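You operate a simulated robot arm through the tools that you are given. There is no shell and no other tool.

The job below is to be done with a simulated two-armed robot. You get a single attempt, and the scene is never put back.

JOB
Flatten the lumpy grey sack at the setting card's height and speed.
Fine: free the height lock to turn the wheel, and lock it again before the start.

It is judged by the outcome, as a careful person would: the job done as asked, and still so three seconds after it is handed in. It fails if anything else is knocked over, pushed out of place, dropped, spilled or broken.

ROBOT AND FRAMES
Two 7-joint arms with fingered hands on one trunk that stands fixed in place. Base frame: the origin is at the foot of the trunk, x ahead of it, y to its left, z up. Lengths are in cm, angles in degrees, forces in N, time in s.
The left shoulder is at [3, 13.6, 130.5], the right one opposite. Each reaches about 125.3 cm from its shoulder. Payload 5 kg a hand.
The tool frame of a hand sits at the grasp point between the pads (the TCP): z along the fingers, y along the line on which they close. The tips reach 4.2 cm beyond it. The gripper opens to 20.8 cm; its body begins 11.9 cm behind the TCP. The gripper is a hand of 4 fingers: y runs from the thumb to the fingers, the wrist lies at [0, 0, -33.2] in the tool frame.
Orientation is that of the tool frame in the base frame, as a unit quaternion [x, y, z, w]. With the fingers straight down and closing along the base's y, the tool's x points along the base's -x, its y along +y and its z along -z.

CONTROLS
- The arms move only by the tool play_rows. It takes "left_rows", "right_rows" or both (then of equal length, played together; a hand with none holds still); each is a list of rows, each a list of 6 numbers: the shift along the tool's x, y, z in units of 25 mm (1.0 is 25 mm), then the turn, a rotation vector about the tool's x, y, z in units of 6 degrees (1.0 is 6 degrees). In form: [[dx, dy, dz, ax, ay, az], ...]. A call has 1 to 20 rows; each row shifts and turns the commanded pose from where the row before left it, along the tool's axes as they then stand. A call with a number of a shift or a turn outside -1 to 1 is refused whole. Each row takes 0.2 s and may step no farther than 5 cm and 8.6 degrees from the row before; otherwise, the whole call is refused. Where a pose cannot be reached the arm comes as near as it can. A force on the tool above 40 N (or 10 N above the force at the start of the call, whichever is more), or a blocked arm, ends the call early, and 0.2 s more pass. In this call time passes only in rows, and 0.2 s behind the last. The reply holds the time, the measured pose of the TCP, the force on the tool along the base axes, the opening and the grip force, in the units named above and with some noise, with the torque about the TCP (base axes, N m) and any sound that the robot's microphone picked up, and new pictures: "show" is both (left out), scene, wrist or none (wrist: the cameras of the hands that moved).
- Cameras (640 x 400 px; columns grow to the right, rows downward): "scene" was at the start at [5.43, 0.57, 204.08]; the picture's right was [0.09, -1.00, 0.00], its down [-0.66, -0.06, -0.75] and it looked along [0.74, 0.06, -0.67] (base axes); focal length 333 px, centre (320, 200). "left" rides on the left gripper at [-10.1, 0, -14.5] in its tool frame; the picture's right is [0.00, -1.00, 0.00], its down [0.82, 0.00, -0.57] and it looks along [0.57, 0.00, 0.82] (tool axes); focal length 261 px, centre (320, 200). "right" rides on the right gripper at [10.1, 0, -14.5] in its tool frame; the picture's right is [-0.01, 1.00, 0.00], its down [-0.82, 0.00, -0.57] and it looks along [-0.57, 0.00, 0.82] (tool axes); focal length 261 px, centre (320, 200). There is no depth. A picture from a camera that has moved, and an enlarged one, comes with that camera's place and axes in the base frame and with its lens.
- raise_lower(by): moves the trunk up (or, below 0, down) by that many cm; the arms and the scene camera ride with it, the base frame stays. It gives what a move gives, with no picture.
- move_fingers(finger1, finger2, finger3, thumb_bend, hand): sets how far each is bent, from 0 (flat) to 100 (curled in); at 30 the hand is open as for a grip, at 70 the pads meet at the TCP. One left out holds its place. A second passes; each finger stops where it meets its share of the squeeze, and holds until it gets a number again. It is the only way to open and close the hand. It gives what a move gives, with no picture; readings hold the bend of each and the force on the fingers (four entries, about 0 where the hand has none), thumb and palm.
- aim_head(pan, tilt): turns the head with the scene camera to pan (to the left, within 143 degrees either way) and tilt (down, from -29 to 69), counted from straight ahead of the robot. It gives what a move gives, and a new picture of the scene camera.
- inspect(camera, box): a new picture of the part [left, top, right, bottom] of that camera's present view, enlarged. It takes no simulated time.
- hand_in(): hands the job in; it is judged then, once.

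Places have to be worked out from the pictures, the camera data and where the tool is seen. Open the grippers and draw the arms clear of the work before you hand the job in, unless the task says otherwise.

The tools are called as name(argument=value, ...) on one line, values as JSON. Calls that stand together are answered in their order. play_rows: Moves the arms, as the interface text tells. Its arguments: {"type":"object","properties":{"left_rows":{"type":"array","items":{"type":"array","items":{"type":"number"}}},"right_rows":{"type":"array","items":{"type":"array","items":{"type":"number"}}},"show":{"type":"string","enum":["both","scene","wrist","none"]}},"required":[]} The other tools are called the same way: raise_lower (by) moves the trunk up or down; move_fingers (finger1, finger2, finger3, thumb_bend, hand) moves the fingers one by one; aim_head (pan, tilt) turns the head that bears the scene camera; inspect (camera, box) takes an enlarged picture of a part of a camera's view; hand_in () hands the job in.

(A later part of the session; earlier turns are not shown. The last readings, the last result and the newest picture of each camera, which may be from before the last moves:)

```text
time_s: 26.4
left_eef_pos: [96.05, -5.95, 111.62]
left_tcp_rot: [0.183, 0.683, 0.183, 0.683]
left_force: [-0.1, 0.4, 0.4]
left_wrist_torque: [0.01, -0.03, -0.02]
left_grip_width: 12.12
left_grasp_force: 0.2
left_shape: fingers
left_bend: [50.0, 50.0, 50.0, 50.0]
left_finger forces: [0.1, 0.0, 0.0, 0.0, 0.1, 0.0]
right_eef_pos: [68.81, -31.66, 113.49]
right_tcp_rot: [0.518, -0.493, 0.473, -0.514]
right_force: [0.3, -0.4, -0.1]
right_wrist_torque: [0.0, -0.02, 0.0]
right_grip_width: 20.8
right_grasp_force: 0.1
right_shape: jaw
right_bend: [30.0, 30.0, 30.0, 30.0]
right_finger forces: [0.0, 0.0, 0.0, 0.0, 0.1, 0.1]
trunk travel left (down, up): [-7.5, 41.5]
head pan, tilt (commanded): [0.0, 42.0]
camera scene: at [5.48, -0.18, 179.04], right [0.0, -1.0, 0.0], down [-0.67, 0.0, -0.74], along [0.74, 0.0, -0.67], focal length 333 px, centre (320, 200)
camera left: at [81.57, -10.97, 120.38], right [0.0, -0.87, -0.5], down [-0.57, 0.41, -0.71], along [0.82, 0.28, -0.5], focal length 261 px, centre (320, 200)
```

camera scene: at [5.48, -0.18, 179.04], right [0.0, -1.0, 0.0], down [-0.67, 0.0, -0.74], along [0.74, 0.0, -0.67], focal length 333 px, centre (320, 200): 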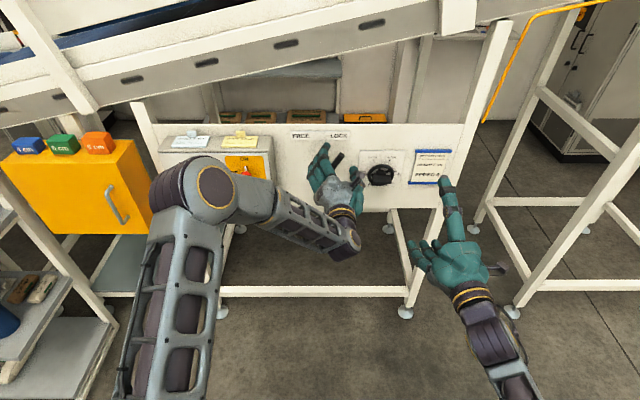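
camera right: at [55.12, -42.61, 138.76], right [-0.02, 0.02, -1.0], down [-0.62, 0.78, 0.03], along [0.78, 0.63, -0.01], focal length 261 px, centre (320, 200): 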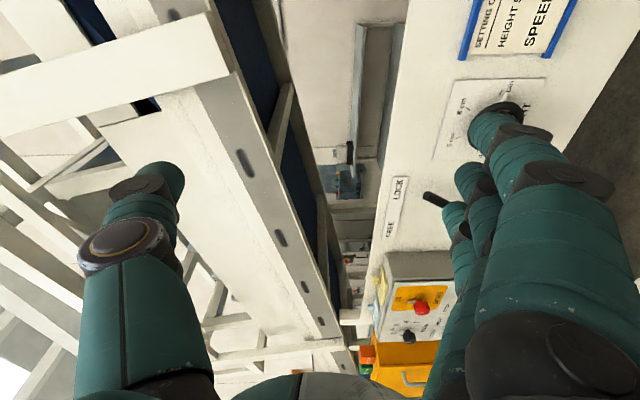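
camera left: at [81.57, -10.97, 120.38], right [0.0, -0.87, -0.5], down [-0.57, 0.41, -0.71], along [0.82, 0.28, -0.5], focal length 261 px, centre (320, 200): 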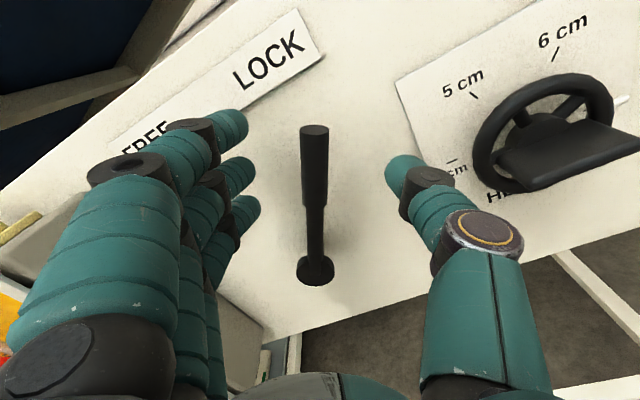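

The lever is well centred and the hub sits where I expected. I'll go 1.2 cm further and close loosely around the grip.

play_rows(left_rows=[[0, -0.05, 0.24, 0, 0, 0], [0, -0.05, 0.24, 0, 0, 0]], show="none")

move_fingers(hand="left", finger1=64, finger2=64, finger3=64, thumb_bend=64)

inspect(camera="left", box=[0, 0, 640, 400])

```text
time_s: 27.0
left_eef_pos: [97.17, -6.3, 111.5]
left_tcp_rot: [0.181, 0.683, 0.183, 0.683]
left_force: [0.0, -0.8, -0.4]
left_wrist_torque: [0.05, -0.04, -0.01]
left_grip_width: 12.13
left_grasp_force: 0.2
left_shape: fingers
left_bend: [50.0, 50.0, 50.0, 50.0]
left_finger forces: [0.0, 0.0, 0.0, 0.0, 0.0, 0.0]
right_eef_pos: [68.91, -31.55, 113.43]
right_tcp_rot: [0.518, -0.493, 0.473, -0.514]
right_force: [0.6, -0.6, -0.4]
right_wrist_torque: [-0.02, -0.01, 0.0]
right_grip_width: 20.8
right_grasp_force: 0.1
right_shape: jaw
right_bend: [30.0, 30.0, 30.0, 30.0]
right_finger forces: [0.1, 0.1, 0.0, 0.0, 0.1, 0.1]
trunk travel left (down, up): [-7.5, 41.5]
head pan, tilt (commanded): [0.0, 42.0]
```

```text
time_s: 28.0
left_eef_pos: [97.13, -6.29, 111.52]
left_tcp_rot: [0.183, 0.683, 0.182, 0.683]
left_force: [0.6, 0.1, 0.2]
left_wrist_torque: [-0.02, 0.0, 0.0]
left_grip_width: 5.46
left_grasp_force: 0.0
left_shape: fingers
left_bend: [64.0, 64.0, 64.0, 64.0]
left_finger forces: [0.0, 0.0, 0.0, 0.1, 0.0, 0.1]
right_eef_pos: [68.89, -31.7, 113.42]
right_tcp_rot: [0.519, -0.492, 0.474, -0.514]
right_force: [0.2, 0.8, -0.5]
right_wrist_torque: [-0.02, 0.01, 0.02]
right_grip_width: 20.8
right_grasp_force: 0.1
right_shape: jaw
right_bend: [30.0, 30.0, 30.0, 30.0]
right_finger forces: [0.1, 0.0, 0.0, 0.1, 0.0, 0.1]
trunk travel left (down, up): [-7.5, 41.5]
head pan, tilt (commanded): [0.0, 42.0]
```

```text
1.00 times, centred on (320, 200) of left (not enlarged: the box is as wide or as high as the picture)
camera zoom: at [82.71, -11.18, 120.31], right [0.0, -0.87, -0.5], down [-0.57, 0.41, -0.71], along [0.82, 0.28, -0.5], focal length 261 px, centre (320, 200)
```

zoom: 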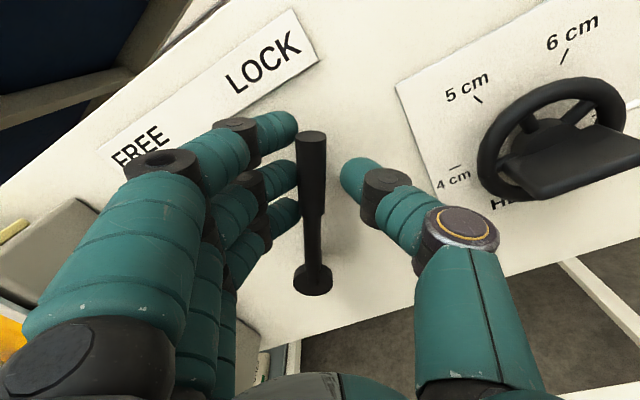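

The lever is inside the hand, a little nearer the fingers. I'll centre it and close the grip lightly.

play_rows(left_rows=[[0, 0.2, 0, 0, 0, 0]], show="none")

move_fingers(hand="left", finger1=69, finger2=69, finger3=69, thumb_bend=69)

inspect(camera="left", box=[0, 0, 640, 400])

```text
time_s: 28.4
left_eef_pos: [97.2, -5.95, 111.79]
left_tcp_rot: [0.184, 0.683, 0.182, 0.683]
left_force: [1.2, 0.0, 0.2]
left_wrist_torque: [-0.01, 0.01, 0.03]
left_grip_width: 5.41
left_grasp_force: 0.0
left_shape: fingers
left_bend: [64.0, 64.0, 64.0, 64.0]
left_finger forces: [0.1, 0.1, 0.1, 0.1, 0.0, 0.0]
right_eef_pos: [68.71, -31.5, 113.57]
right_tcp_rot: [0.518, -0.493, 0.474, -0.514]
right_force: [-0.1, -0.2, 0.5]
right_wrist_torque: [-0.02, 0.0, 0.02]
right_grip_width: 20.79
right_grasp_force: 0.0
right_shape: jaw
right_bend: [30.0, 30.0, 30.0, 30.0]
right_finger forces: [0.0, 0.0, 0.0, 0.0, 0.0, 0.1]
trunk travel left (down, up): [-7.5, 41.5]
head pan, tilt (commanded): [0.0, 42.0]
```

```text
time_s: 29.4
left_eef_pos: [97.18, -5.8, 111.93]
left_tcp_rot: [0.182, 0.683, 0.183, 0.683]
left_force: [2.3, 2.6, 3.6]
left_wrist_torque: [-0.04, -0.05, 0.08]
left_grip_width: 4.23
left_grasp_force: 8.3
left_shape: fingers
left_bend: [67.0, 67.0, 67.0, 68.0]
left_finger forces: [3.9, 3.9, 2.7, 0.1, 5.1, 0.1]
right_eef_pos: [68.79, -31.6, 113.48]
right_tcp_rot: [0.519, -0.492, 0.473, -0.514]
right_force: [-0.2, 0.3, 0.3]
right_wrist_torque: [0.01, -0.01, 0.0]
right_grip_width: 20.78
right_grasp_force: 0.1
right_shape: jaw
right_bend: [30.0, 30.0, 30.0, 30.0]
right_finger forces: [0.0, 0.0, 0.1, 0.0, 0.0, 0.0]
trunk travel left (down, up): [-7.5, 41.5]
head pan, tilt (commanded): [0.0, 42.0]
```

```text
1.00 times, centred on (320, 200) of left (not enlarged: the box is as wide or as high as the picture)
camera zoom: at [82.73, -10.73, 120.59], right [0.0, -0.87, -0.5], down [-0.57, 0.41, -0.71], along [0.82, 0.28, -0.5], focal length 261 px, centre (320, 200)
```

zoom: 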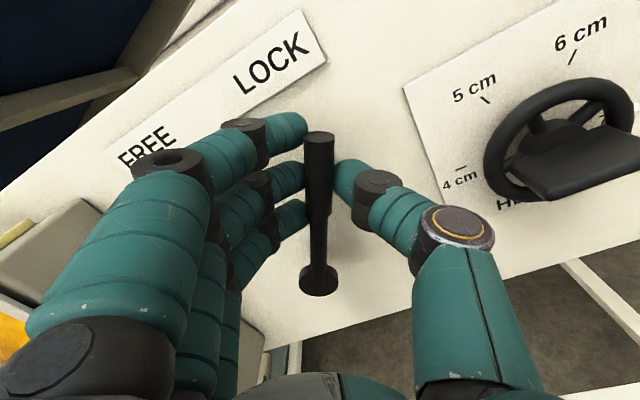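

The lever is gripped at about 8 N. I'll swing it toward FREE about the hub, first half of the arc (30°).

play_rows(left_rows=[[0.026, 0.489, 0, 0, 0, -1], [0.026, 0.489, 0, 0, 0, -1], [0.026, 0.489, 0, 0, 0, -1], [0.026, 0.489, 0, 0, 0, -1], [0.026, 0.489, 0, 0, 0, -1]])

```text
time_s: 30.6
left_eef_pos: [97.19, -0.04, 113.37]
left_tcp_rot: [-0.001, 0.707, 0.0, 0.707]
left_force: [2.4, -0.1, 3.3]
left_wrist_torque: [-0.14, -0.15, -0.08]
left_grip_width: 4.27
left_grasp_force: 6.8
left_shape: fingers
left_bend: [67.0, 67.0, 68.0, 68.0]
left_finger forces: [3.2, 2.8, 1.5, 0.0, 6.7, 0.0]
right_eef_pos: [68.81, -31.62, 113.44]
right_tcp_rot: [0.518, -0.493, 0.473, -0.515]
right_force: [0.0, -0.1, -0.1]
right_wrist_torque: [-0.01, 0.02, -0.05]
right_grip_width: 20.79
right_grasp_force: 0.0
right_shape: jaw
right_bend: [30.0, 30.0, 30.0, 30.0]
right_finger forces: [0.1, 0.0, 0.1, 0.0, 0.0, 0.1]
trunk travel left (down, up): [-7.5, 41.5]
head pan, tilt (commanded): [0.0, 42.0]
camera scene: at [5.43, -0.13, 179.05], right [0.0, -1.0, 0.0], down [-0.67, 0.0, -0.74], along [0.74, 0.0, -0.67], focal length 333 px, centre (320, 200)
camera left: at [82.68, 0.24, 123.44], right [0.0, -1.0, 0.01], down [-0.57, 0.0, -0.82], along [0.82, 0.0, -0.57], focal length 261 px, centre (320, 200)
```

scene: 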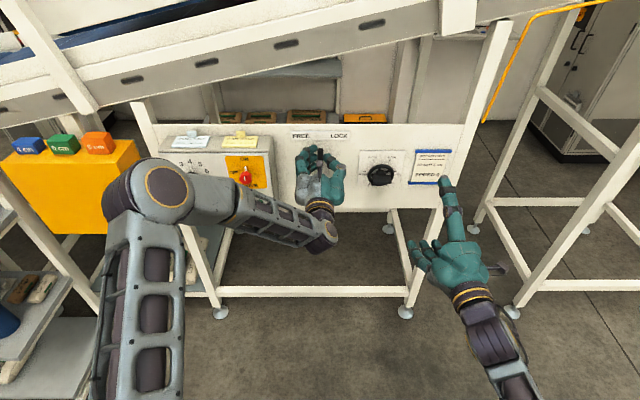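
left: 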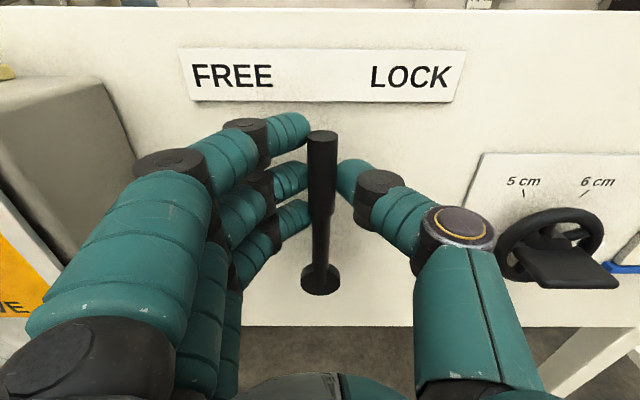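

The lever follows smoothly and now stands upright. I'll carry on the arc to FREE.

play_rows(left_rows=[[0.026, 0.489, 0, 0, 0, -1], [0.026, 0.489, 0, 0, 0, -1], [0.026, 0.489, 0, 0, 0, -1], [0.026, 0.489, 0, 0, 0, -1], [0.026, 0.489, 0, 0, 0, -1]])

```text
time_s: 31.8
left_eef_pos: [97.03, 5.78, 111.86]
left_tcp_rot: [-0.183, 0.683, -0.185, 0.683]
left_force: [3.3, 0.6, 1.6]
left_wrist_torque: [-0.1, 0.0, 0.05]
left_grip_width: 4.26
left_grasp_force: 7.0
left_shape: fingers
left_bend: [67.0, 67.0, 68.0, 68.0]
left_finger forces: [2.8, 3.0, 2.1, 0.0, 6.7, 0.1]
right_eef_pos: [68.66, -31.62, 113.48]
right_tcp_rot: [0.519, -0.493, 0.473, -0.514]
right_force: [-0.7, 0.3, 0.1]
right_wrist_torque: [0.04, -0.02, 0.01]
right_grip_width: 20.81
right_grasp_force: 0.1
right_shape: jaw
right_bend: [30.0, 30.0, 30.0, 30.0]
right_finger forces: [0.0, 0.1, 0.0, 0.0, 0.0, 0.0]
trunk travel left (down, up): [-7.5, 41.5]
head pan, tilt (commanded): [0.0, 42.0]
camera scene: at [5.46, -0.18, 179.04], right [0.0, -1.0, 0.0], down [-0.67, 0.0, -0.74], along [0.74, 0.0, -0.67], focal length 333 px, centre (320, 200)
camera left: at [82.68, 10.99, 120.49], right [0.0, -0.86, 0.51], down [-0.57, -0.41, -0.71], along [0.82, -0.29, -0.49], focal length 261 px, centre (320, 200)
```

scene: 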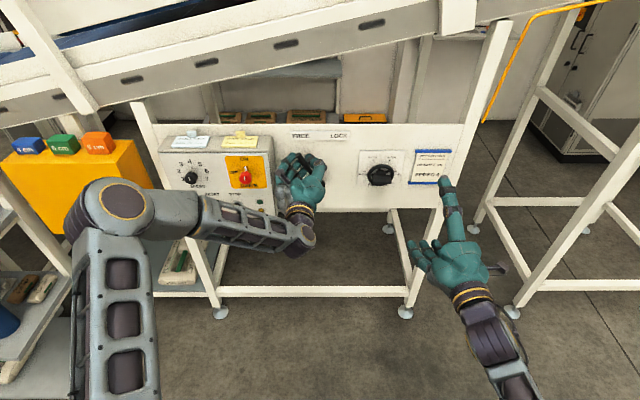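
left: 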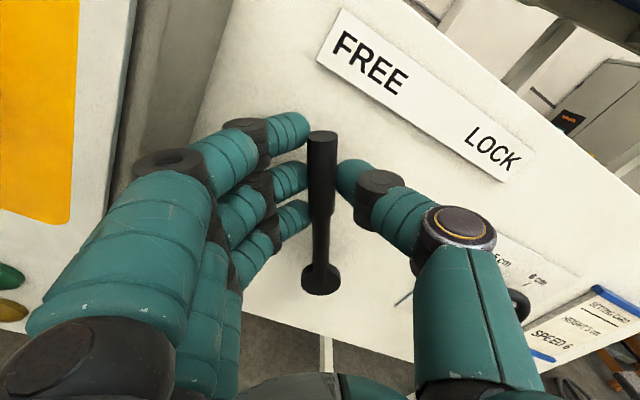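

There's no stop felt yet at 30° to the left. I'll push a few degrees more to feel whether this is the end stop.

play_rows(left_rows=[[0.013, 0.245, 0, 0, 0, -0.5], [0.013, 0.245, 0, 0, 0, -0.5]], show="wrist")

```text
time_s: 32.4
left_eef_pos: [96.92, 6.25, 111.32]
left_tcp_rot: [-0.216, 0.673, -0.22, 0.672]
left_force: [-3.3, -15.1, 8.0]
left_wrist_torque: [0.15, -0.28, -0.46]
left_grip_width: 4.48
left_grasp_force: 8.1
left_shape: fingers
left_bend: [69.0, 69.0, 69.0, 67.0]
left_finger forces: [0.0, 0.1, 0.2, 0.1, 16.2, 0.0]
right_eef_pos: [68.72, -31.81, 113.59]
right_tcp_rot: [0.518, -0.493, 0.473, -0.514]
right_force: [0.7, -0.7, 0.2]
right_wrist_torque: [-0.02, -0.03, 0.03]
right_grip_width: 20.77
right_grasp_force: 0.0
right_shape: jaw
right_bend: [30.0, 30.0, 30.0, 30.0]
right_finger forces: [0.1, 0.1, 0.1, 0.0, 0.1, 0.0]
trunk travel left (down, up): [-7.5, 41.5]
head pan, tilt (commanded): [0.0, 42.0]
camera left: at [82.55, 12.47, 119.4], right [-0.01, -0.81, 0.59], down [-0.57, -0.48, -0.66], along [0.82, -0.34, -0.46], focal length 261 px, centre (320, 200)
```

left: 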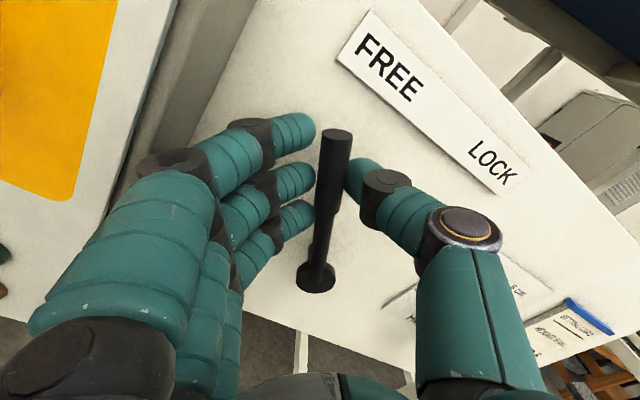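

The lever has met its end stop (16 N on the thumb), so it is fully at FREE. I'll ease off the overshoot, open the hand and back straight out.

play_rows(left_rows=[[0, -0.22, 0, 0, 0, 0.5], [0, -0.22, 0, 0, 0, 0.4]], show="none")

move_fingers(hand="left", finger1=54, finger2=54, finger3=54, thumb_bend=54)

play_rows(left_rows=[[0, 0, -0.7, 0, 0, 0], [0, 0, -0.7, 0, 0, 0], [0, 0, -0.7, 0, 0, 0], [0, 0, -0.7, 0, 0, 0], [0, 0, -0.7, 0, 0, 0], [0, 0, -0.7, 0, 0, 0], [0, 0, -0.7, 0, 0, 0], [0, 0, -0.7, 0, 0, 0]])

```text
time_s: 33.0
left_eef_pos: [97.1, 6.02, 111.7]
left_tcp_rot: [-0.187, 0.682, -0.185, 0.682]
left_force: [-5.3, -6.1, 2.8]
left_wrist_torque: [-0.08, -0.11, -0.2]
left_grip_width: 4.28
left_grasp_force: 6.6
left_shape: fingers
left_bend: [68.0, 68.0, 69.0, 67.0]
left_finger forces: [1.6, 1.8, 0.6, 0.1, 9.6, 0.1]
right_eef_pos: [68.89, -31.63, 113.5]
right_tcp_rot: [0.518, -0.492, 0.474, -0.515]
right_force: [-0.2, 0.3, 0.1]
right_wrist_torque: [0.01, 0.01, -0.05]
right_grip_width: 20.79
right_grasp_force: 0.1
right_shape: jaw
right_bend: [30.0, 30.0, 30.0, 30.0]
right_finger forces: [0.0, 0.1, 0.0, 0.0, 0.0, 0.0]
trunk travel left (down, up): [-7.5, 41.5]
head pan, tilt (commanded): [0.0, 42.0]
```

```text
time_s: 34.0
left_eef_pos: [97.18, 5.99, 111.71]
left_tcp_rot: [-0.185, 0.682, -0.188, 0.682]
left_force: [-0.5, 0.0, 0.5]
left_wrist_torque: [-0.01, -0.01, -0.01]
left_grip_width: 9.9
left_grasp_force: 0.1
left_shape: fingers
left_bend: [54.0, 54.0, 54.0, 54.0]
left_finger forces: [0.1, 0.0, 0.1, 0.0, 0.0, 0.0]
right_eef_pos: [68.8, -31.59, 113.45]
right_tcp_rot: [0.519, -0.493, 0.474, -0.514]
right_force: [-0.3, 0.1, -0.2]
right_wrist_torque: [0.01, 0.01, -0.05]
right_grip_width: 20.8
right_grasp_force: 0.1
right_shape: jaw
right_bend: [30.0, 30.0, 30.0, 30.0]
right_finger forces: [0.1, 0.0, 0.0, 0.0, 0.0, 0.0]
trunk travel left (down, up): [-7.5, 41.5]
head pan, tilt (commanded): [0.0, 42.0]
```

```text
time_s: 35.8
left_eef_pos: [83.11, 5.96, 111.64]
left_tcp_rot: [-0.185, 0.682, -0.187, 0.682]
left_force: [0.2, 1.2, -0.2]
left_wrist_torque: [-0.02, 0.0, 0.0]
left_grip_width: 9.96
left_grasp_force: 0.0
left_shape: fingers
left_bend: [54.0, 54.0, 54.0, 54.0]
left_finger forces: [0.0, 0.0, 0.0, 0.0, 0.1, 0.0]
right_eef_pos: [68.77, -31.69, 113.45]
right_tcp_rot: [0.517, -0.493, 0.474, -0.515]
right_force: [0.4, -0.7, -0.4]
right_wrist_torque: [-0.03, -0.01, -0.05]
right_grip_width: 20.8
right_grasp_force: 0.0
right_shape: jaw
right_bend: [30.0, 30.0, 30.0, 30.0]
right_finger forces: [0.0, 0.0, 0.1, 0.0, 0.0, 0.0]
trunk travel left (down, up): [-7.5, 41.5]
head pan, tilt (commanded): [0.0, 42.0]
camera scene: at [5.4, -0.17, 179.05], right [0.0, -1.0, 0.0], down [-0.67, 0.0, -0.74], along [0.74, 0.0, -0.67], focal length 333 px, centre (320, 200)
camera left: at [68.65, 11.23, 120.35], right [0.0, -0.86, 0.51], down [-0.57, -0.42, -0.7], along [0.82, -0.29, -0.49], focal length 261 px, centre (320, 200)
```

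scene: 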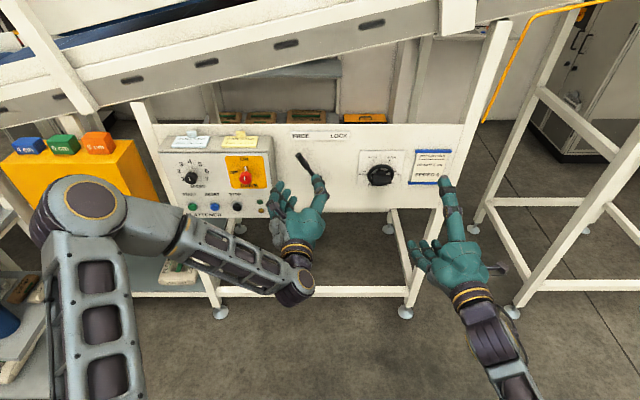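
left: 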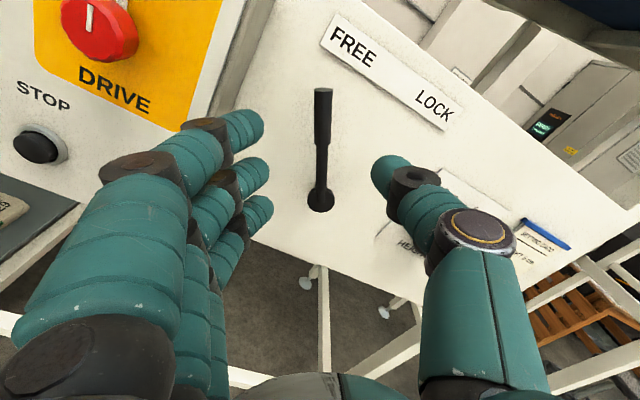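

The lever stands at FREE. I'll park the left hand to the left and level it, and square up the right hand with the wheel, still well short of it.

play_rows(left_rows=[[0, 0.3, -0.6, 0, 0, 1], [0, 0.3, -0.6, 0, 0, 1], [0, 0.3, -0.6, 0, 0, 1], [0, 0.3, -0.6, 0, 0, 1], [0, 0.3, -0.6, 0, 0, 1], [0, 1, -0.2, 0, 0, 0], [0, 1, -0.2, 0, 0, 0], [0, 1, 0, 0, 0, 0], [0, 1, 0, 0, 0, 0], [0, 1, 0, 0, 0, 0], [0, 1, 0, 0, 0, 0]], right_rows=[[0, 0, 0.4, 0, 0, 0], [0, 0, 0.4, 0, 0, 0], [0, 0, 0.4, 0, 0, 0], [0, 0, 0.4, 0, 0, 0], [0, 0, 0.4, 0, 0, 0], [0, 0, 0.4, 0, 0, 0], [0, 0, 0, 0, 0, 0], [0, 0, 0, 0, 0, 0], [0, 0, 0, 0, 0, 0], [0, 0, 0, 0, 0, 0], [0, 0, 0, 0, 0, 0]])

```text
time_s: 38.2
left_eef_pos: [74.7, 24.6, 110.39]
left_tcp_rot: [-0.004, 0.707, -0.004, 0.707]
left_force: [0.3, 0.3, 0.5]
left_wrist_torque: [0.02, 0.02, -0.06]
left_grip_width: 9.95
left_grasp_force: 0.0
left_shape: fingers
left_bend: [54.0, 54.0, 54.0, 54.0]
left_finger forces: [0.1, 0.0, 0.1, 0.0, 0.1, 0.0]
right_eef_pos: [74.77, -31.35, 113.56]
right_tcp_rot: [0.522, -0.492, 0.47, -0.515]
right_force: [0.1, 0.8, 0.0]
right_wrist_torque: [-0.01, 0.02, -0.04]
right_grip_width: 20.81
right_grasp_force: 0.0
right_shape: jaw
right_bend: [30.0, 30.0, 30.0, 30.0]
right_finger forces: [0.0, 0.0, 0.1, 0.0, 0.0, 0.0]
trunk travel left (down, up): [-7.5, 41.5]
head pan, tilt (commanded): [0.0, 42.0]
camera scene: at [5.41, -0.1, 179.05], right [0.0, -1.0, 0.0], down [-0.67, 0.0, -0.74], along [0.74, 0.0, -0.67], focal length 333 px, centre (320, 200)
camera right: at [61.19, -42.39, 113.87], right [-0.03, 0.02, -1.0], down [-0.63, 0.77, 0.03], along [0.78, 0.63, -0.01], focal length 261 px, centre (320, 200)
camera left: at [60.27, 24.78, 120.39], right [0.0, -1.0, 0.02], down [-0.57, -0.01, -0.82], along [0.82, -0.01, -0.57], focal length 261 px, centre (320, 200)
```

scene: 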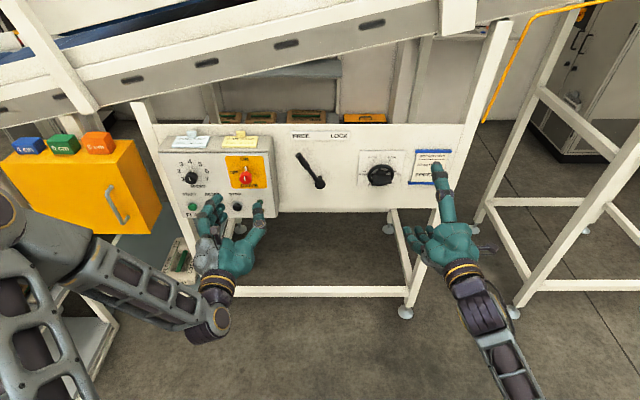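
right: 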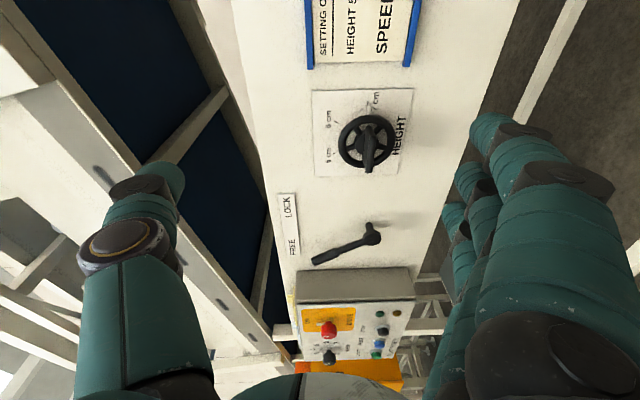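
left: 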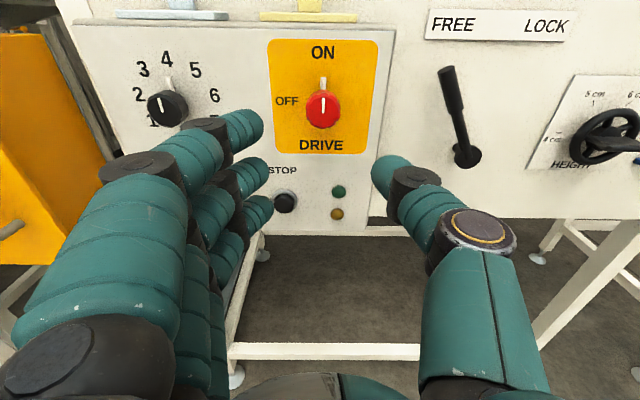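

The right camera shows the lever at FREE and the wheel paddle still at 7 cm. I'll square the right hand's heading, put its axis on the wheel axis at a standoff, and partly close it.

play_rows(right_rows=[[0, 0, 0, 0.29, 0.71, 0], [-0.74, 0.685, 0.736, 0, 0, 0], [-0.74, 0.685, 0.736, 0, 0, 0], [-0.74, 0.685, 0.736, 0, 0, 0], [-0.74, 0.685, 0.736, 0, 0, 0], [-0.74, 0.685, 0.736, 0, 0, 0]], show="none")

move_fingers(hand="right", finger1=56, finger2=56, finger3=56, thumb_bend=56)

inspect(camera="right", box=[0, 0, 640, 400])

inspect(camera="scene", box=[280, 120, 480, 260])

```text
time_s: 39.6
left_eef_pos: [74.76, 24.48, 110.32]
left_tcp_rot: [-0.004, 0.707, -0.003, 0.707]
left_force: [0.6, -0.4, -0.6]
left_wrist_torque: [0.01, -0.04, -0.01]
left_grip_width: 9.97
left_grasp_force: 0.0
left_shape: fingers
left_bend: [54.0, 54.0, 54.0, 54.0]
left_finger forces: [0.0, 0.0, 0.1, 0.1, 0.1, 0.0]
right_eef_pos: [83.3, -30.69, 110.51]
right_tcp_rot: [0.533, -0.489, 0.458, -0.517]
right_force: [0.6, -0.8, 0.0]
right_wrist_torque: [0.0, -0.03, 0.05]
right_grip_width: 20.79
right_grasp_force: 0.0
right_shape: jaw
right_bend: [30.0, 30.0, 30.0, 30.0]
right_finger forces: [0.0, 0.0, 0.1, 0.0, 0.0, 0.1]
right hand out of reach, approached as far as the arm can: row 1, 2, 3, 4, 5, 6
trunk travel left (down, up): [-7.5, 41.5]
head pan, tilt (commanded): [0.0, 42.0]
```

```text
time_s: 40.6
left_eef_pos: [74.71, 24.44, 110.24]
left_tcp_rot: [-0.003, 0.707, -0.004, 0.707]
left_force: [-0.8, -0.9, 0.3]
left_wrist_torque: [-0.03, 0.03, 0.02]
left_grip_width: 9.96
left_grasp_force: 0.1
left_shape: fingers
left_bend: [54.0, 54.0, 54.0, 54.0]
left_finger forces: [0.0, 0.1, 0.1, 0.0, 0.0, 0.1]
right_eef_pos: [83.15, -30.68, 110.6]
right_tcp_rot: [0.533, -0.489, 0.458, -0.518]
right_force: [1.1, 1.0, 0.3]
right_wrist_torque: [0.0, 0.01, 0.0]
right_grip_width: 9.11
right_grasp_force: 0.1
right_shape: fingers
right_bend: [56.0, 56.0, 56.0, 56.0]
right_finger forces: [0.1, 0.0, 0.0, 0.0, 0.0, 0.0]
trunk travel left (down, up): [-7.5, 41.5]
head pan, tilt (commanded): [0.0, 42.0]
```

```text
1.00 times, centred on (320, 200) of right (not enlarged: the box is as wide or as high as the picture)
camera zoom: at [69.93, -42.0, 111.16], right [-0.05, 0.02, -1.0], down [-0.65, 0.76, 0.04], along [0.76, 0.65, -0.02], focal length 261 px, centre (320, 200)
```

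zoom: 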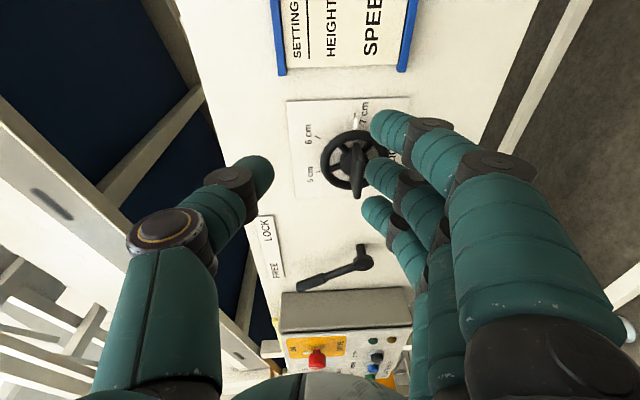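

```text
2.86 times, centred on (380, 190) of scene
camera zoom: at [5.44, -0.16, 179.05], right [0.0, -1.0, 0.0], down [-0.67, 0.0, -0.74], along [0.74, 0.0, -0.67], focal length 952 px, centre (149, 229)
```

zoom: 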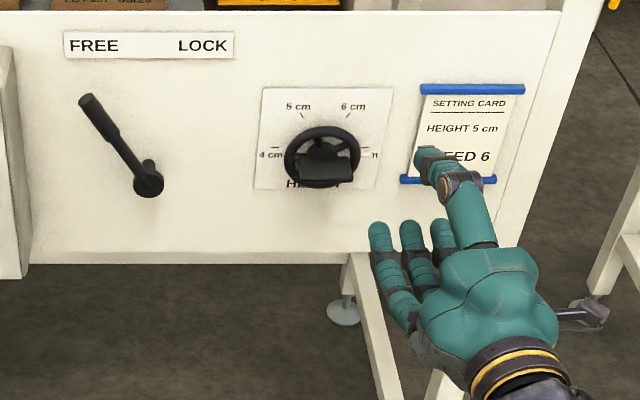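

The right arm is near a joint limit at this roll. I'll roll it toward the side where its camera comes on top, with the fingertips still 8 cm clear of the wheel, to see how far it can turn and whether it becomes free.

play_rows(right_rows=[[0, 0, 0, 0, 0, -1], [0, 0, 0, 0, 0, -1], [0, 0, 0, 0, 0, -1], [0, 0, 0, 0, 0, -1], [0, 0, 0, 0, 0, -1], [0, 0, 0, 0, 0, -1], [0, 0, 0, 0, 0, -1], [0, 0, 0, 0, 0, -1]])

```text
time_s: 42.4
left_eef_pos: [74.73, 24.57, 110.34]
left_tcp_rot: [-0.003, 0.707, -0.004, 0.707]
left_force: [-0.6, 0.6, -0.3]
left_wrist_torque: [0.03, -0.04, 0.0]
left_grip_width: 9.96
left_grasp_force: 0.1
left_shape: fingers
left_bend: [54.0, 54.0, 54.0, 54.0]
left_finger forces: [0.0, 0.0, 0.0, 0.0, 0.1, 0.1]
right_eef_pos: [82.42, -32.12, 111.53]
right_tcp_rot: [0.648, -0.329, 0.575, -0.376]
right_force: [-0.5, 0.5, -0.3]
right_wrist_torque: [0.02, -0.02, 0.05]
right_grip_width: 9.11
right_grasp_force: 0.1
right_shape: fingers
right_bend: [56.0, 56.0, 56.0, 56.0]
right_finger forces: [0.0, 0.0, 0.0, 0.0, 0.0, 0.0]
right hand out of reach, approached as far as the arm can: row 1, 4, 5, 6, 7, 8
trunk travel left (down, up): [-7.5, 41.5]
head pan, tilt (commanded): [0.0, 42.0]
camera scene: at [5.44, -0.15, 179.04], right [0.0, -1.0, 0.0], down [-0.67, 0.0, -0.74], along [0.74, 0.0, -0.67], focal length 333 px, centre (320, 200)
camera right: at [69.41, -42.21, 117.45], right [0.01, -0.5, -0.87], down [-0.67, 0.64, -0.37], along [0.74, 0.58, -0.33], focal length 261 px, centre (320, 200)
```

scene: 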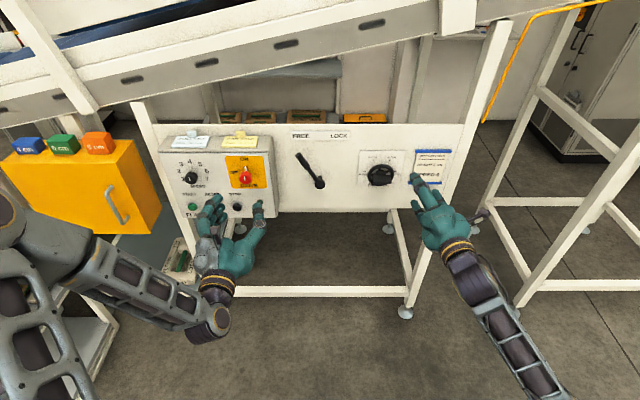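
right: 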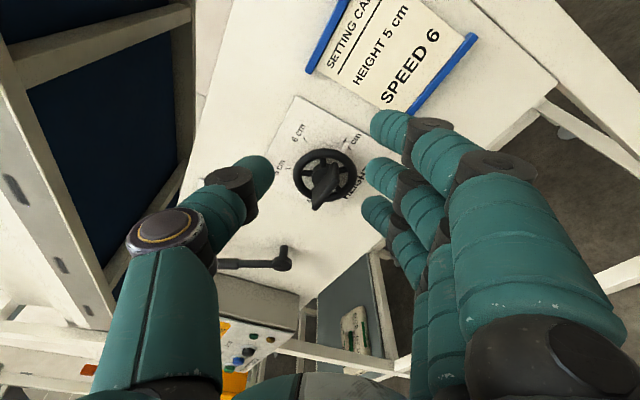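

The right arm stays constrained, while the left has moved freely. I'll withdraw the right hand to the side and test in free space whether the left hand can roll +90°, fingers up, for the wheel.

play_rows(right_rows=[[0.4, 0.45, -0.8, 0, 0, 0], [0.4, 0.45, -0.8, 0, 0, 0], [0.4, 0.45, -0.8, 0, 0, 0], [0.4, 0.45, -0.8, 0, 0, 0], [0.4, 0.45, -0.8, 0, 0, 0], [0.4, 0.45, -0.8, 0, 0, 0], [0.4, 0.45, -0.8, 0, 0, 0], [0.4, 0.45, -0.8, 0, 0, 0], [0, 0, 0, 0, 0, 0], [0, 0, 0, 0, 0, 0], [0, 0, 0, 0, 0, 0], [0, 0, 0, 0, 0, 0], [0, 0, 0, 0, 0, 0], [0, 0, 0, 0, 0, 0], [0, 0, 0, 0, 0, 0]], left_rows=[[0, 0, 0, 0, 0, 1], [0, 0, 0, 0, 0, 1], [0, 0, 0, 0, 0, 1], [0, 0, 0, 0, 0, 1], [0, 0, 0, 0, 0, 1], [0, 0, 0, 0, 0, 1], [0, 0, 0, 0, 0, 1], [0, 0, 0, 0, 0, 1], [0, 0, 0, 0, 0, 1], [0, 0, 0, 0, 0, 1], [0, 0, 0, 0, 0, 1], [0, 0, 0, 0, 0, 1], [0, 0, 0, 0, 0, 1], [0, 0, 0, 0, 0, 1], [0, 0, 0, 0, 0, 1]])

```text
time_s: 45.6
left_eef_pos: [74.6, 24.4, 110.35]
left_tcp_rot: [0.498, 0.502, 0.497, 0.503]
left_force: [0.0, 0.5, 0.0]
left_wrist_torque: [0.03, 0.02, -0.01]
left_grip_width: 9.97
left_grasp_force: 0.1
left_shape: fingers
left_bend: [54.0, 54.0, 54.0, 54.0]
left_finger forces: [0.0, 0.1, 0.1, 0.0, 0.0, 0.0]
right_eef_pos: [67.74, -45.19, 108.6]
right_tcp_rot: [0.648, -0.329, 0.575, -0.377]
right_force: [-0.2, 0.0, -0.5]
right_wrist_torque: [-0.01, 0.0, 0.06]
right_grip_width: 9.12
right_grasp_force: 0.1
right_shape: fingers
right_bend: [56.0, 56.0, 56.0, 56.0]
right_finger forces: [0.0, 0.0, 0.0, 0.0, 0.0, 0.0]
trunk travel left (down, up): [-7.5, 41.5]
head pan, tilt (commanded): [0.0, 42.0]
camera scene: at [5.43, -0.2, 179.05], right [0.0, -1.0, 0.0], down [-0.67, 0.0, -0.74], along [0.74, 0.0, -0.67], focal length 333 px, centre (320, 200)
camera right: at [54.7, -55.26, 114.49], right [0.01, -0.5, -0.87], down [-0.67, 0.64, -0.37], along [0.74, 0.58, -0.33], focal length 261 px, centre (320, 200)
camera left: at [60.19, 14.47, 110.47], right [0.0, -0.01, -1.0], down [-0.57, 0.82, -0.01], along [0.82, 0.57, -0.01], focal length 261 px, centre (320, 200)
```

scene: 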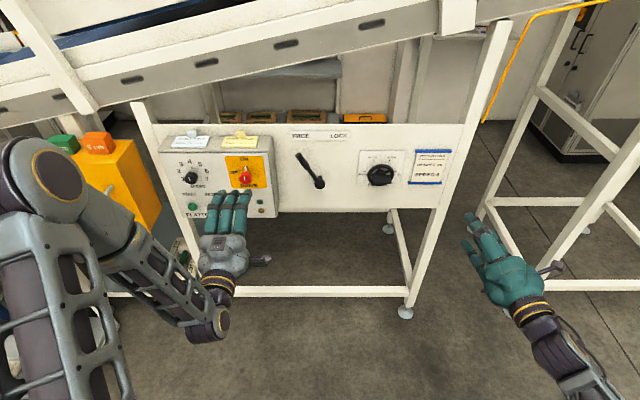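
right: 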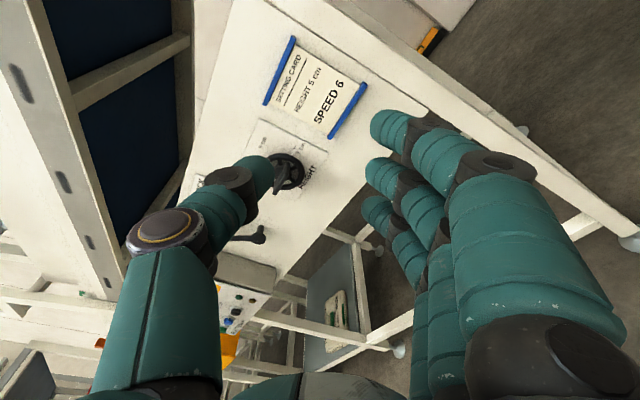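
left: 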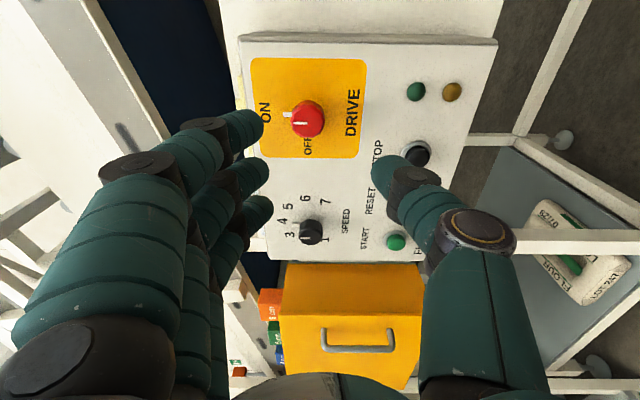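

The left hand rolls to fingers-up without trouble, so I'll use it for the wheel. I'll move it across to the wheel axis (y -22.1, z 105), stopping short at x ≈ 84.

play_rows(left_rows=[[-0.98, -0.113, 0.1, 0, 0, 0], [-0.98, -0.113, 0.1, 0, 0, 0], [-0.98, -0.113, 0.1, 0, 0, 0], [-0.98, -0.113, 0.1, 0, 0, 0], [-0.98, -0.113, 0.1, 0, 0, 0], [-0.98, -0.113, 0.1, 0, 0, 0], [-0.98, -0.113, 0.1, 0, 0, 0], [-0.98, -0.113, 0.1, 0, 0, 0], [-0.98, -0.113, 0.2, 0, 0, 0], [-0.98, -0.113, 0.2, 0, 0, 0], [-0.98, -0.113, 0.2, 0, 0, 0], [-0.98, -0.113, 0.2, 0, 0, 0], [-0.98, -0.113, 0.2, 0, 0, 0], [-0.98, -0.113, 0.2, 0, 0, 0], [-0.98, -0.113, 0.3, 0, 0, 0], [-0.98, -0.113, 0.3, 0, 0, 0], [-0.98, -0.113, 0.3, 0, 0, 0], [-0.98, -0.113, 0.3, 0, 0, 0], [-0.98, -0.113, 0.3, 0, 0, 0]])

```text
time_s: 49.6
left_eef_pos: [83.37, -22.19, 105.65]
left_tcp_rot: [0.497, 0.503, 0.497, 0.503]
left_force: [-0.7, -0.4, 0.4]
left_wrist_torque: [0.0, -0.05, 0.06]
left_grip_width: 9.94
left_grasp_force: 0.0
left_shape: fingers
left_bend: [54.0, 54.0, 54.0, 54.0]
left_finger forces: [0.1, 0.0, 0.0, 0.0, 0.0, 0.0]
right_eef_pos: [67.92, -45.13, 108.51]
right_tcp_rot: [0.648, -0.328, 0.575, -0.376]
right_force: [-0.8, 0.1, 0.4]
right_wrist_torque: [0.01, -0.03, 0.05]
right_grip_width: 9.11
right_grasp_force: 0.0
right_shape: fingers
right_bend: [56.0, 56.0, 56.0, 56.0]
right_finger forces: [0.1, 0.0, 0.1, 0.0, 0.0, 0.1]
trunk travel left (down, up): [-7.5, 41.5]
head pan, tilt (commanded): [0.0, 42.0]
camera scene: at [5.44, -0.28, 179.04], right [0.0, -1.0, 0.0], down [-0.67, 0.0, -0.74], along [0.74, 0.0, -0.67], focal length 333 px, centre (320, 200)
camera left: at [69.01, -32.18, 105.76], right [0.0, -0.01, -1.0], down [-0.57, 0.82, -0.01], along [0.82, 0.57, -0.01], focal length 261 px, centre (320, 200)
```

scene: 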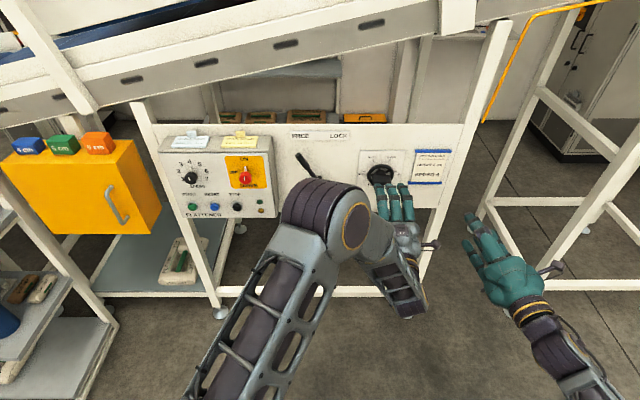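
left: 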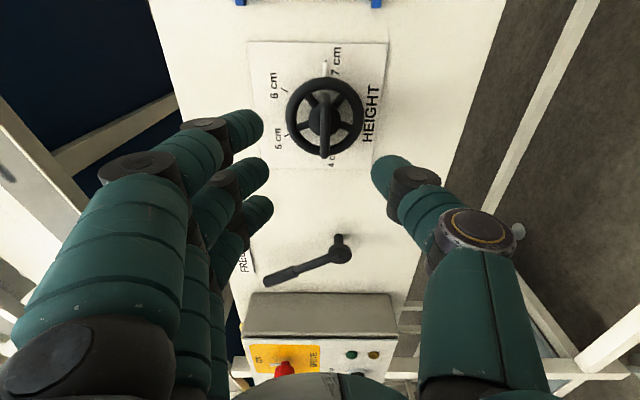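

The left hand is in front of the wheel with the paddle seen edge-on. I'll zoom in to read the pointer against the 7 cm tick and check alignment.

inspect(camera="left", box=[240, 30, 400, 180])

```text
2.67 times, centred on (320, 105) of left
camera zoom: at [69.01, -32.18, 105.76], right [0.0, -0.01, -1.0], down [-0.57, 0.82, -0.01], along [0.82, 0.57, -0.01], focal length 695 px, centre (320, 453)
```

zoom: 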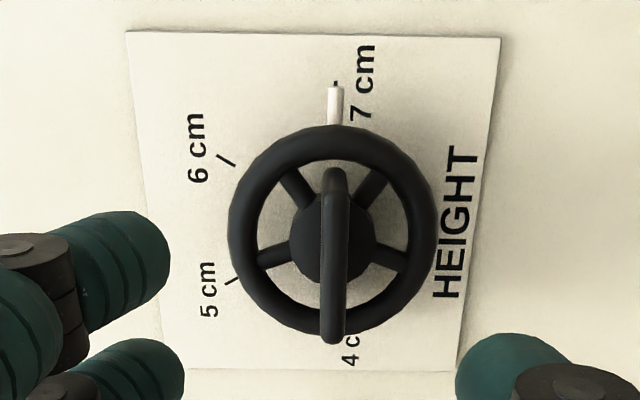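

From this view the pointer is exactly on the 7 cm tick (90°), with 5 cm at -30°, so the wheel needs 120° counter-clockwise. I'll drop 0.5 cm onto the wheel axis and move in until the paddle is between thumb and fingers.

play_rows(left_rows=[[0, -0.21, 0.5, 0, 0, 0], [0, 0, 0.85, 0, 0, 0], [0, 0, 0.85, 0, 0, 0], [0, 0, 0.85, 0, 0, 0], [0, 0, 0.85, 0, 0, 0], [0, 0, 0.85, 0, 0, 0]])

```text
time_s: 51.0
left_eef_pos: [95.37, -22.13, 105.06]
left_tcp_rot: [0.497, 0.502, 0.498, 0.503]
left_force: [0.2, 0.5, -0.2]
left_wrist_torque: [0.01, -0.03, -0.02]
left_grip_width: 9.98
left_grasp_force: 0.0
left_shape: fingers
left_bend: [54.0, 54.0, 54.0, 54.0]
left_finger forces: [0.0, 0.0, 0.0, 0.0, 0.1, 0.0]
right_eef_pos: [67.77, -45.01, 108.55]
right_tcp_rot: [0.648, -0.328, 0.575, -0.377]
right_force: [0.2, -0.4, 0.2]
right_wrist_torque: [0.0, 0.02, -0.01]
right_grip_width: 9.08
right_grasp_force: 0.1
right_shape: fingers
right_bend: [56.0, 56.0, 56.0, 56.0]
right_finger forces: [0.0, 0.1, 0.0, 0.1, 0.1, 0.0]
trunk travel left (down, up): [-7.5, 41.5]
head pan, tilt (commanded): [0.0, 42.0]
camera scene: at [5.48, -0.19, 179.04], right [0.0, -1.0, 0.0], down [-0.67, 0.0, -0.74], along [0.74, 0.0, -0.67], focal length 333 px, centre (320, 200)
camera left: at [80.81, -32.17, 105.1], right [0.0, -0.01, -1.0], down [-0.57, 0.82, -0.01], along [0.82, 0.57, -0.01], focal length 261 px, centre (320, 200)
```

scene: 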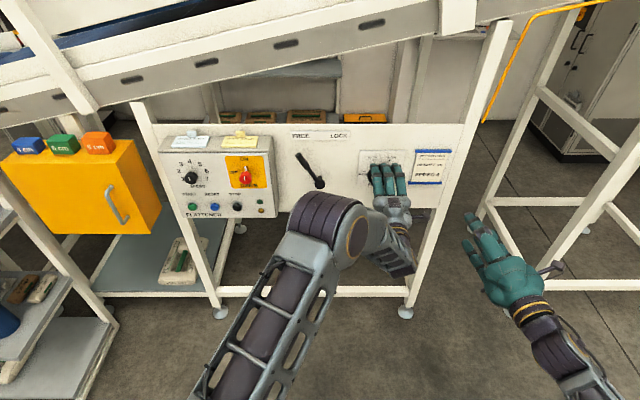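
left: 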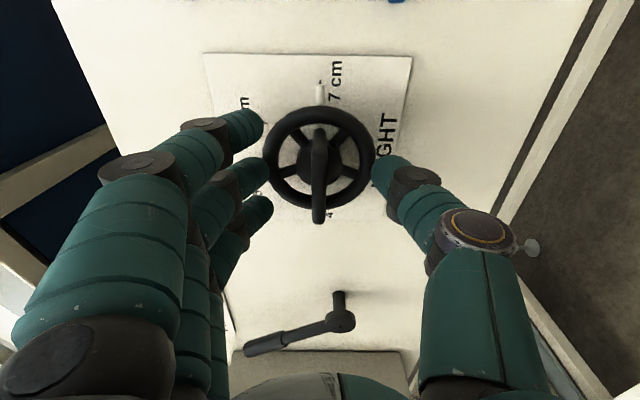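

The paddle is centred between thumb and fingers. I'll move 0.4 cm further in and close onto it.

play_rows(left_rows=[[0, 0, 0.16, 0, 0, 0]], show="none")

move_fingers(hand="left", finger1=67, finger2=67, finger3=67, thumb_bend=67)

inspect(camera="left", box=[160, 30, 480, 280])

```text
time_s: 51.4
left_eef_pos: [95.61, -22.27, 104.95]
left_tcp_rot: [0.497, 0.503, 0.498, 0.503]
left_force: [0.1, 0.2, 0.0]
left_wrist_torque: [0.01, -0.01, 0.03]
left_grip_width: 9.97
left_grasp_force: 0.0
left_shape: fingers
left_bend: [54.0, 54.0, 54.0, 54.0]
left_finger forces: [0.1, 0.0, 0.1, 0.1, 0.0, 0.0]
right_eef_pos: [67.77, -45.13, 108.45]
right_tcp_rot: [0.648, -0.329, 0.576, -0.376]
right_force: [0.3, -0.3, 0.6]
right_wrist_torque: [0.0, -0.03, 0.01]
right_grip_width: 9.1
right_grasp_force: 0.0
right_shape: fingers
right_bend: [56.0, 56.0, 56.0, 56.0]
right_finger forces: [0.0, 0.0, 0.0, 0.1, 0.1, 0.0]
trunk travel left (down, up): [-7.5, 41.5]
head pan, tilt (commanded): [0.0, 42.0]
```

```text
time_s: 52.4
left_eef_pos: [95.43, -22.23, 105.23]
left_tcp_rot: [0.496, 0.501, 0.498, 0.504]
left_force: [-13.1, -2.5, 10.8]
left_wrist_torque: [0.07, -1.19, -0.11]
left_grip_width: 4.21
left_grasp_force: 9.0
left_shape: fingers
left_bend: [67.0, 57.0, 67.0, 67.0]
left_finger forces: [0.0, 18.2, 0.0, 0.0, 0.1, 0.0]
right_eef_pos: [67.49, -45.17, 108.7]
right_tcp_rot: [0.647, -0.328, 0.575, -0.377]
right_force: [-0.5, 0.2, 0.1]
right_wrist_torque: [-0.02, 0.03, 0.03]
right_grip_width: 9.11
right_grasp_force: 0.1
right_shape: fingers
right_bend: [56.0, 56.0, 56.0, 56.0]
right_finger forces: [0.0, 0.1, 0.0, 0.0, 0.0, 0.1]
trunk travel left (down, up): [-7.5, 41.5]
head pan, tilt (commanded): [0.0, 42.0]
```

```text
1.60 times, centred on (320, 155) of left
camera zoom: at [80.96, -32.22, 105.29], right [0.0, -0.02, -1.0], down [-0.57, 0.82, -0.01], along [0.82, 0.57, -0.01], focal length 417 px, centre (320, 272)
```

zoom: 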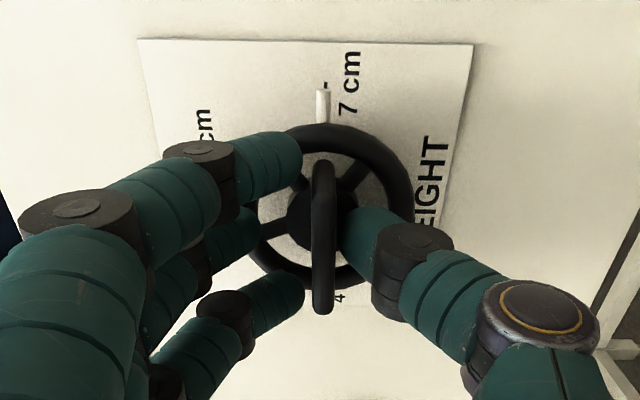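

The middle finger met the wheel's rim (18 N) before reaching the paddle. I'll open it, back off 3 cm, pre-close the hand inside the rim's width and come in again.

move_fingers(hand="left", finger1=54, finger2=52, finger3=54, thumb_bend=54)

play_rows(left_rows=[[0, 0, -0.6, 0, 0, 0], [0, 0, -0.7, 0, 0, 0]], show="none")

move_fingers(hand="left", finger1=65, finger2=65, finger3=65, thumb_bend=65)

inspect(camera="left", box=[160, 30, 480, 280])

```text
time_s: 53.4
left_eef_pos: [95.55, -22.19, 104.96]
left_tcp_rot: [0.497, 0.502, 0.498, 0.502]
left_force: [-0.1, 0.0, 0.6]
left_wrist_torque: [0.02, -0.01, 0.02]
left_grip_width: 9.95
left_grasp_force: 0.1
left_shape: fingers
left_bend: [54.0, 52.0, 54.0, 54.0]
left_finger forces: [0.0, 0.0, 0.1, 0.1, 0.0, 0.0]
right_eef_pos: [67.66, -45.1, 108.55]
right_tcp_rot: [0.648, -0.328, 0.575, -0.376]
right_force: [0.1, -0.2, 0.2]
right_wrist_torque: [0.01, 0.02, 0.01]
right_grip_width: 9.07
right_grasp_force: 0.0
right_shape: fingers
right_bend: [56.0, 56.0, 56.0, 56.0]
right_finger forces: [0.0, 0.0, 0.0, 0.0, 0.0, 0.0]
trunk travel left (down, up): [-7.5, 41.5]
head pan, tilt (commanded): [0.0, 42.0]
```

```text
time_s: 54.0
left_eef_pos: [92.24, -22.1, 105.05]
left_tcp_rot: [0.498, 0.502, 0.497, 0.503]
left_force: [0.5, 0.1, -0.2]
left_wrist_torque: [-0.02, 0.03, -0.02]
left_grip_width: 9.95
left_grasp_force: 0.0
left_shape: fingers
left_bend: [54.0, 52.0, 54.0, 54.0]
left_finger forces: [0.1, 0.0, 0.0, 0.0, 0.1, 0.0]
right_eef_pos: [67.85, -45.03, 108.61]
right_tcp_rot: [0.648, -0.328, 0.576, -0.376]
right_force: [-0.8, -0.4, 0.3]
right_wrist_torque: [0.02, 0.01, 0.0]
right_grip_width: 9.09
right_grasp_force: 0.1
right_shape: fingers
right_bend: [56.0, 56.0, 56.0, 56.0]
right_finger forces: [0.0, 0.0, 0.0, 0.0, 0.0, 0.0]
trunk travel left (down, up): [-7.5, 41.5]
head pan, tilt (commanded): [0.0, 42.0]
```

```text
time_s: 55.0
left_eef_pos: [92.39, -22.13, 104.97]
left_tcp_rot: [0.498, 0.502, 0.497, 0.503]
left_force: [-0.2, 0.2, 0.2]
left_wrist_torque: [-0.01, -0.01, 0.02]
left_grip_width: 4.97
left_grasp_force: 0.0
left_shape: fingers
left_bend: [65.0, 65.0, 65.0, 65.0]
left_finger forces: [0.0, 0.1, 0.0, 0.0, 0.0, 0.0]
right_eef_pos: [67.78, -45.09, 108.5]
right_tcp_rot: [0.648, -0.328, 0.575, -0.377]
right_force: [0.6, -0.2, -0.2]
right_wrist_torque: [0.0, 0.0, 0.0]
right_grip_width: 9.12
right_grasp_force: 0.0
right_shape: fingers
right_bend: [56.0, 56.0, 56.0, 56.0]
right_finger forces: [0.0, 0.0, 0.0, 0.1, 0.1, 0.1]
trunk travel left (down, up): [-7.5, 41.5]
head pan, tilt (commanded): [0.0, 42.0]
```

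```text
1.60 times, centred on (320, 155) of left
camera zoom: at [77.92, -32.18, 105.11], right [0.0, -0.01, -1.0], down [-0.57, 0.82, -0.01], along [0.82, 0.57, -0.01], focal length 417 px, centre (320, 272)
```

zoom: 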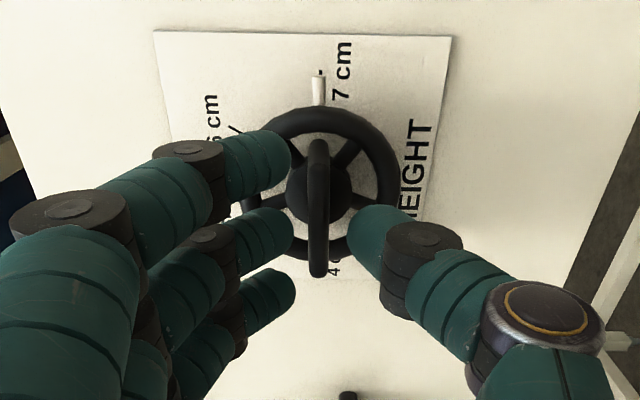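

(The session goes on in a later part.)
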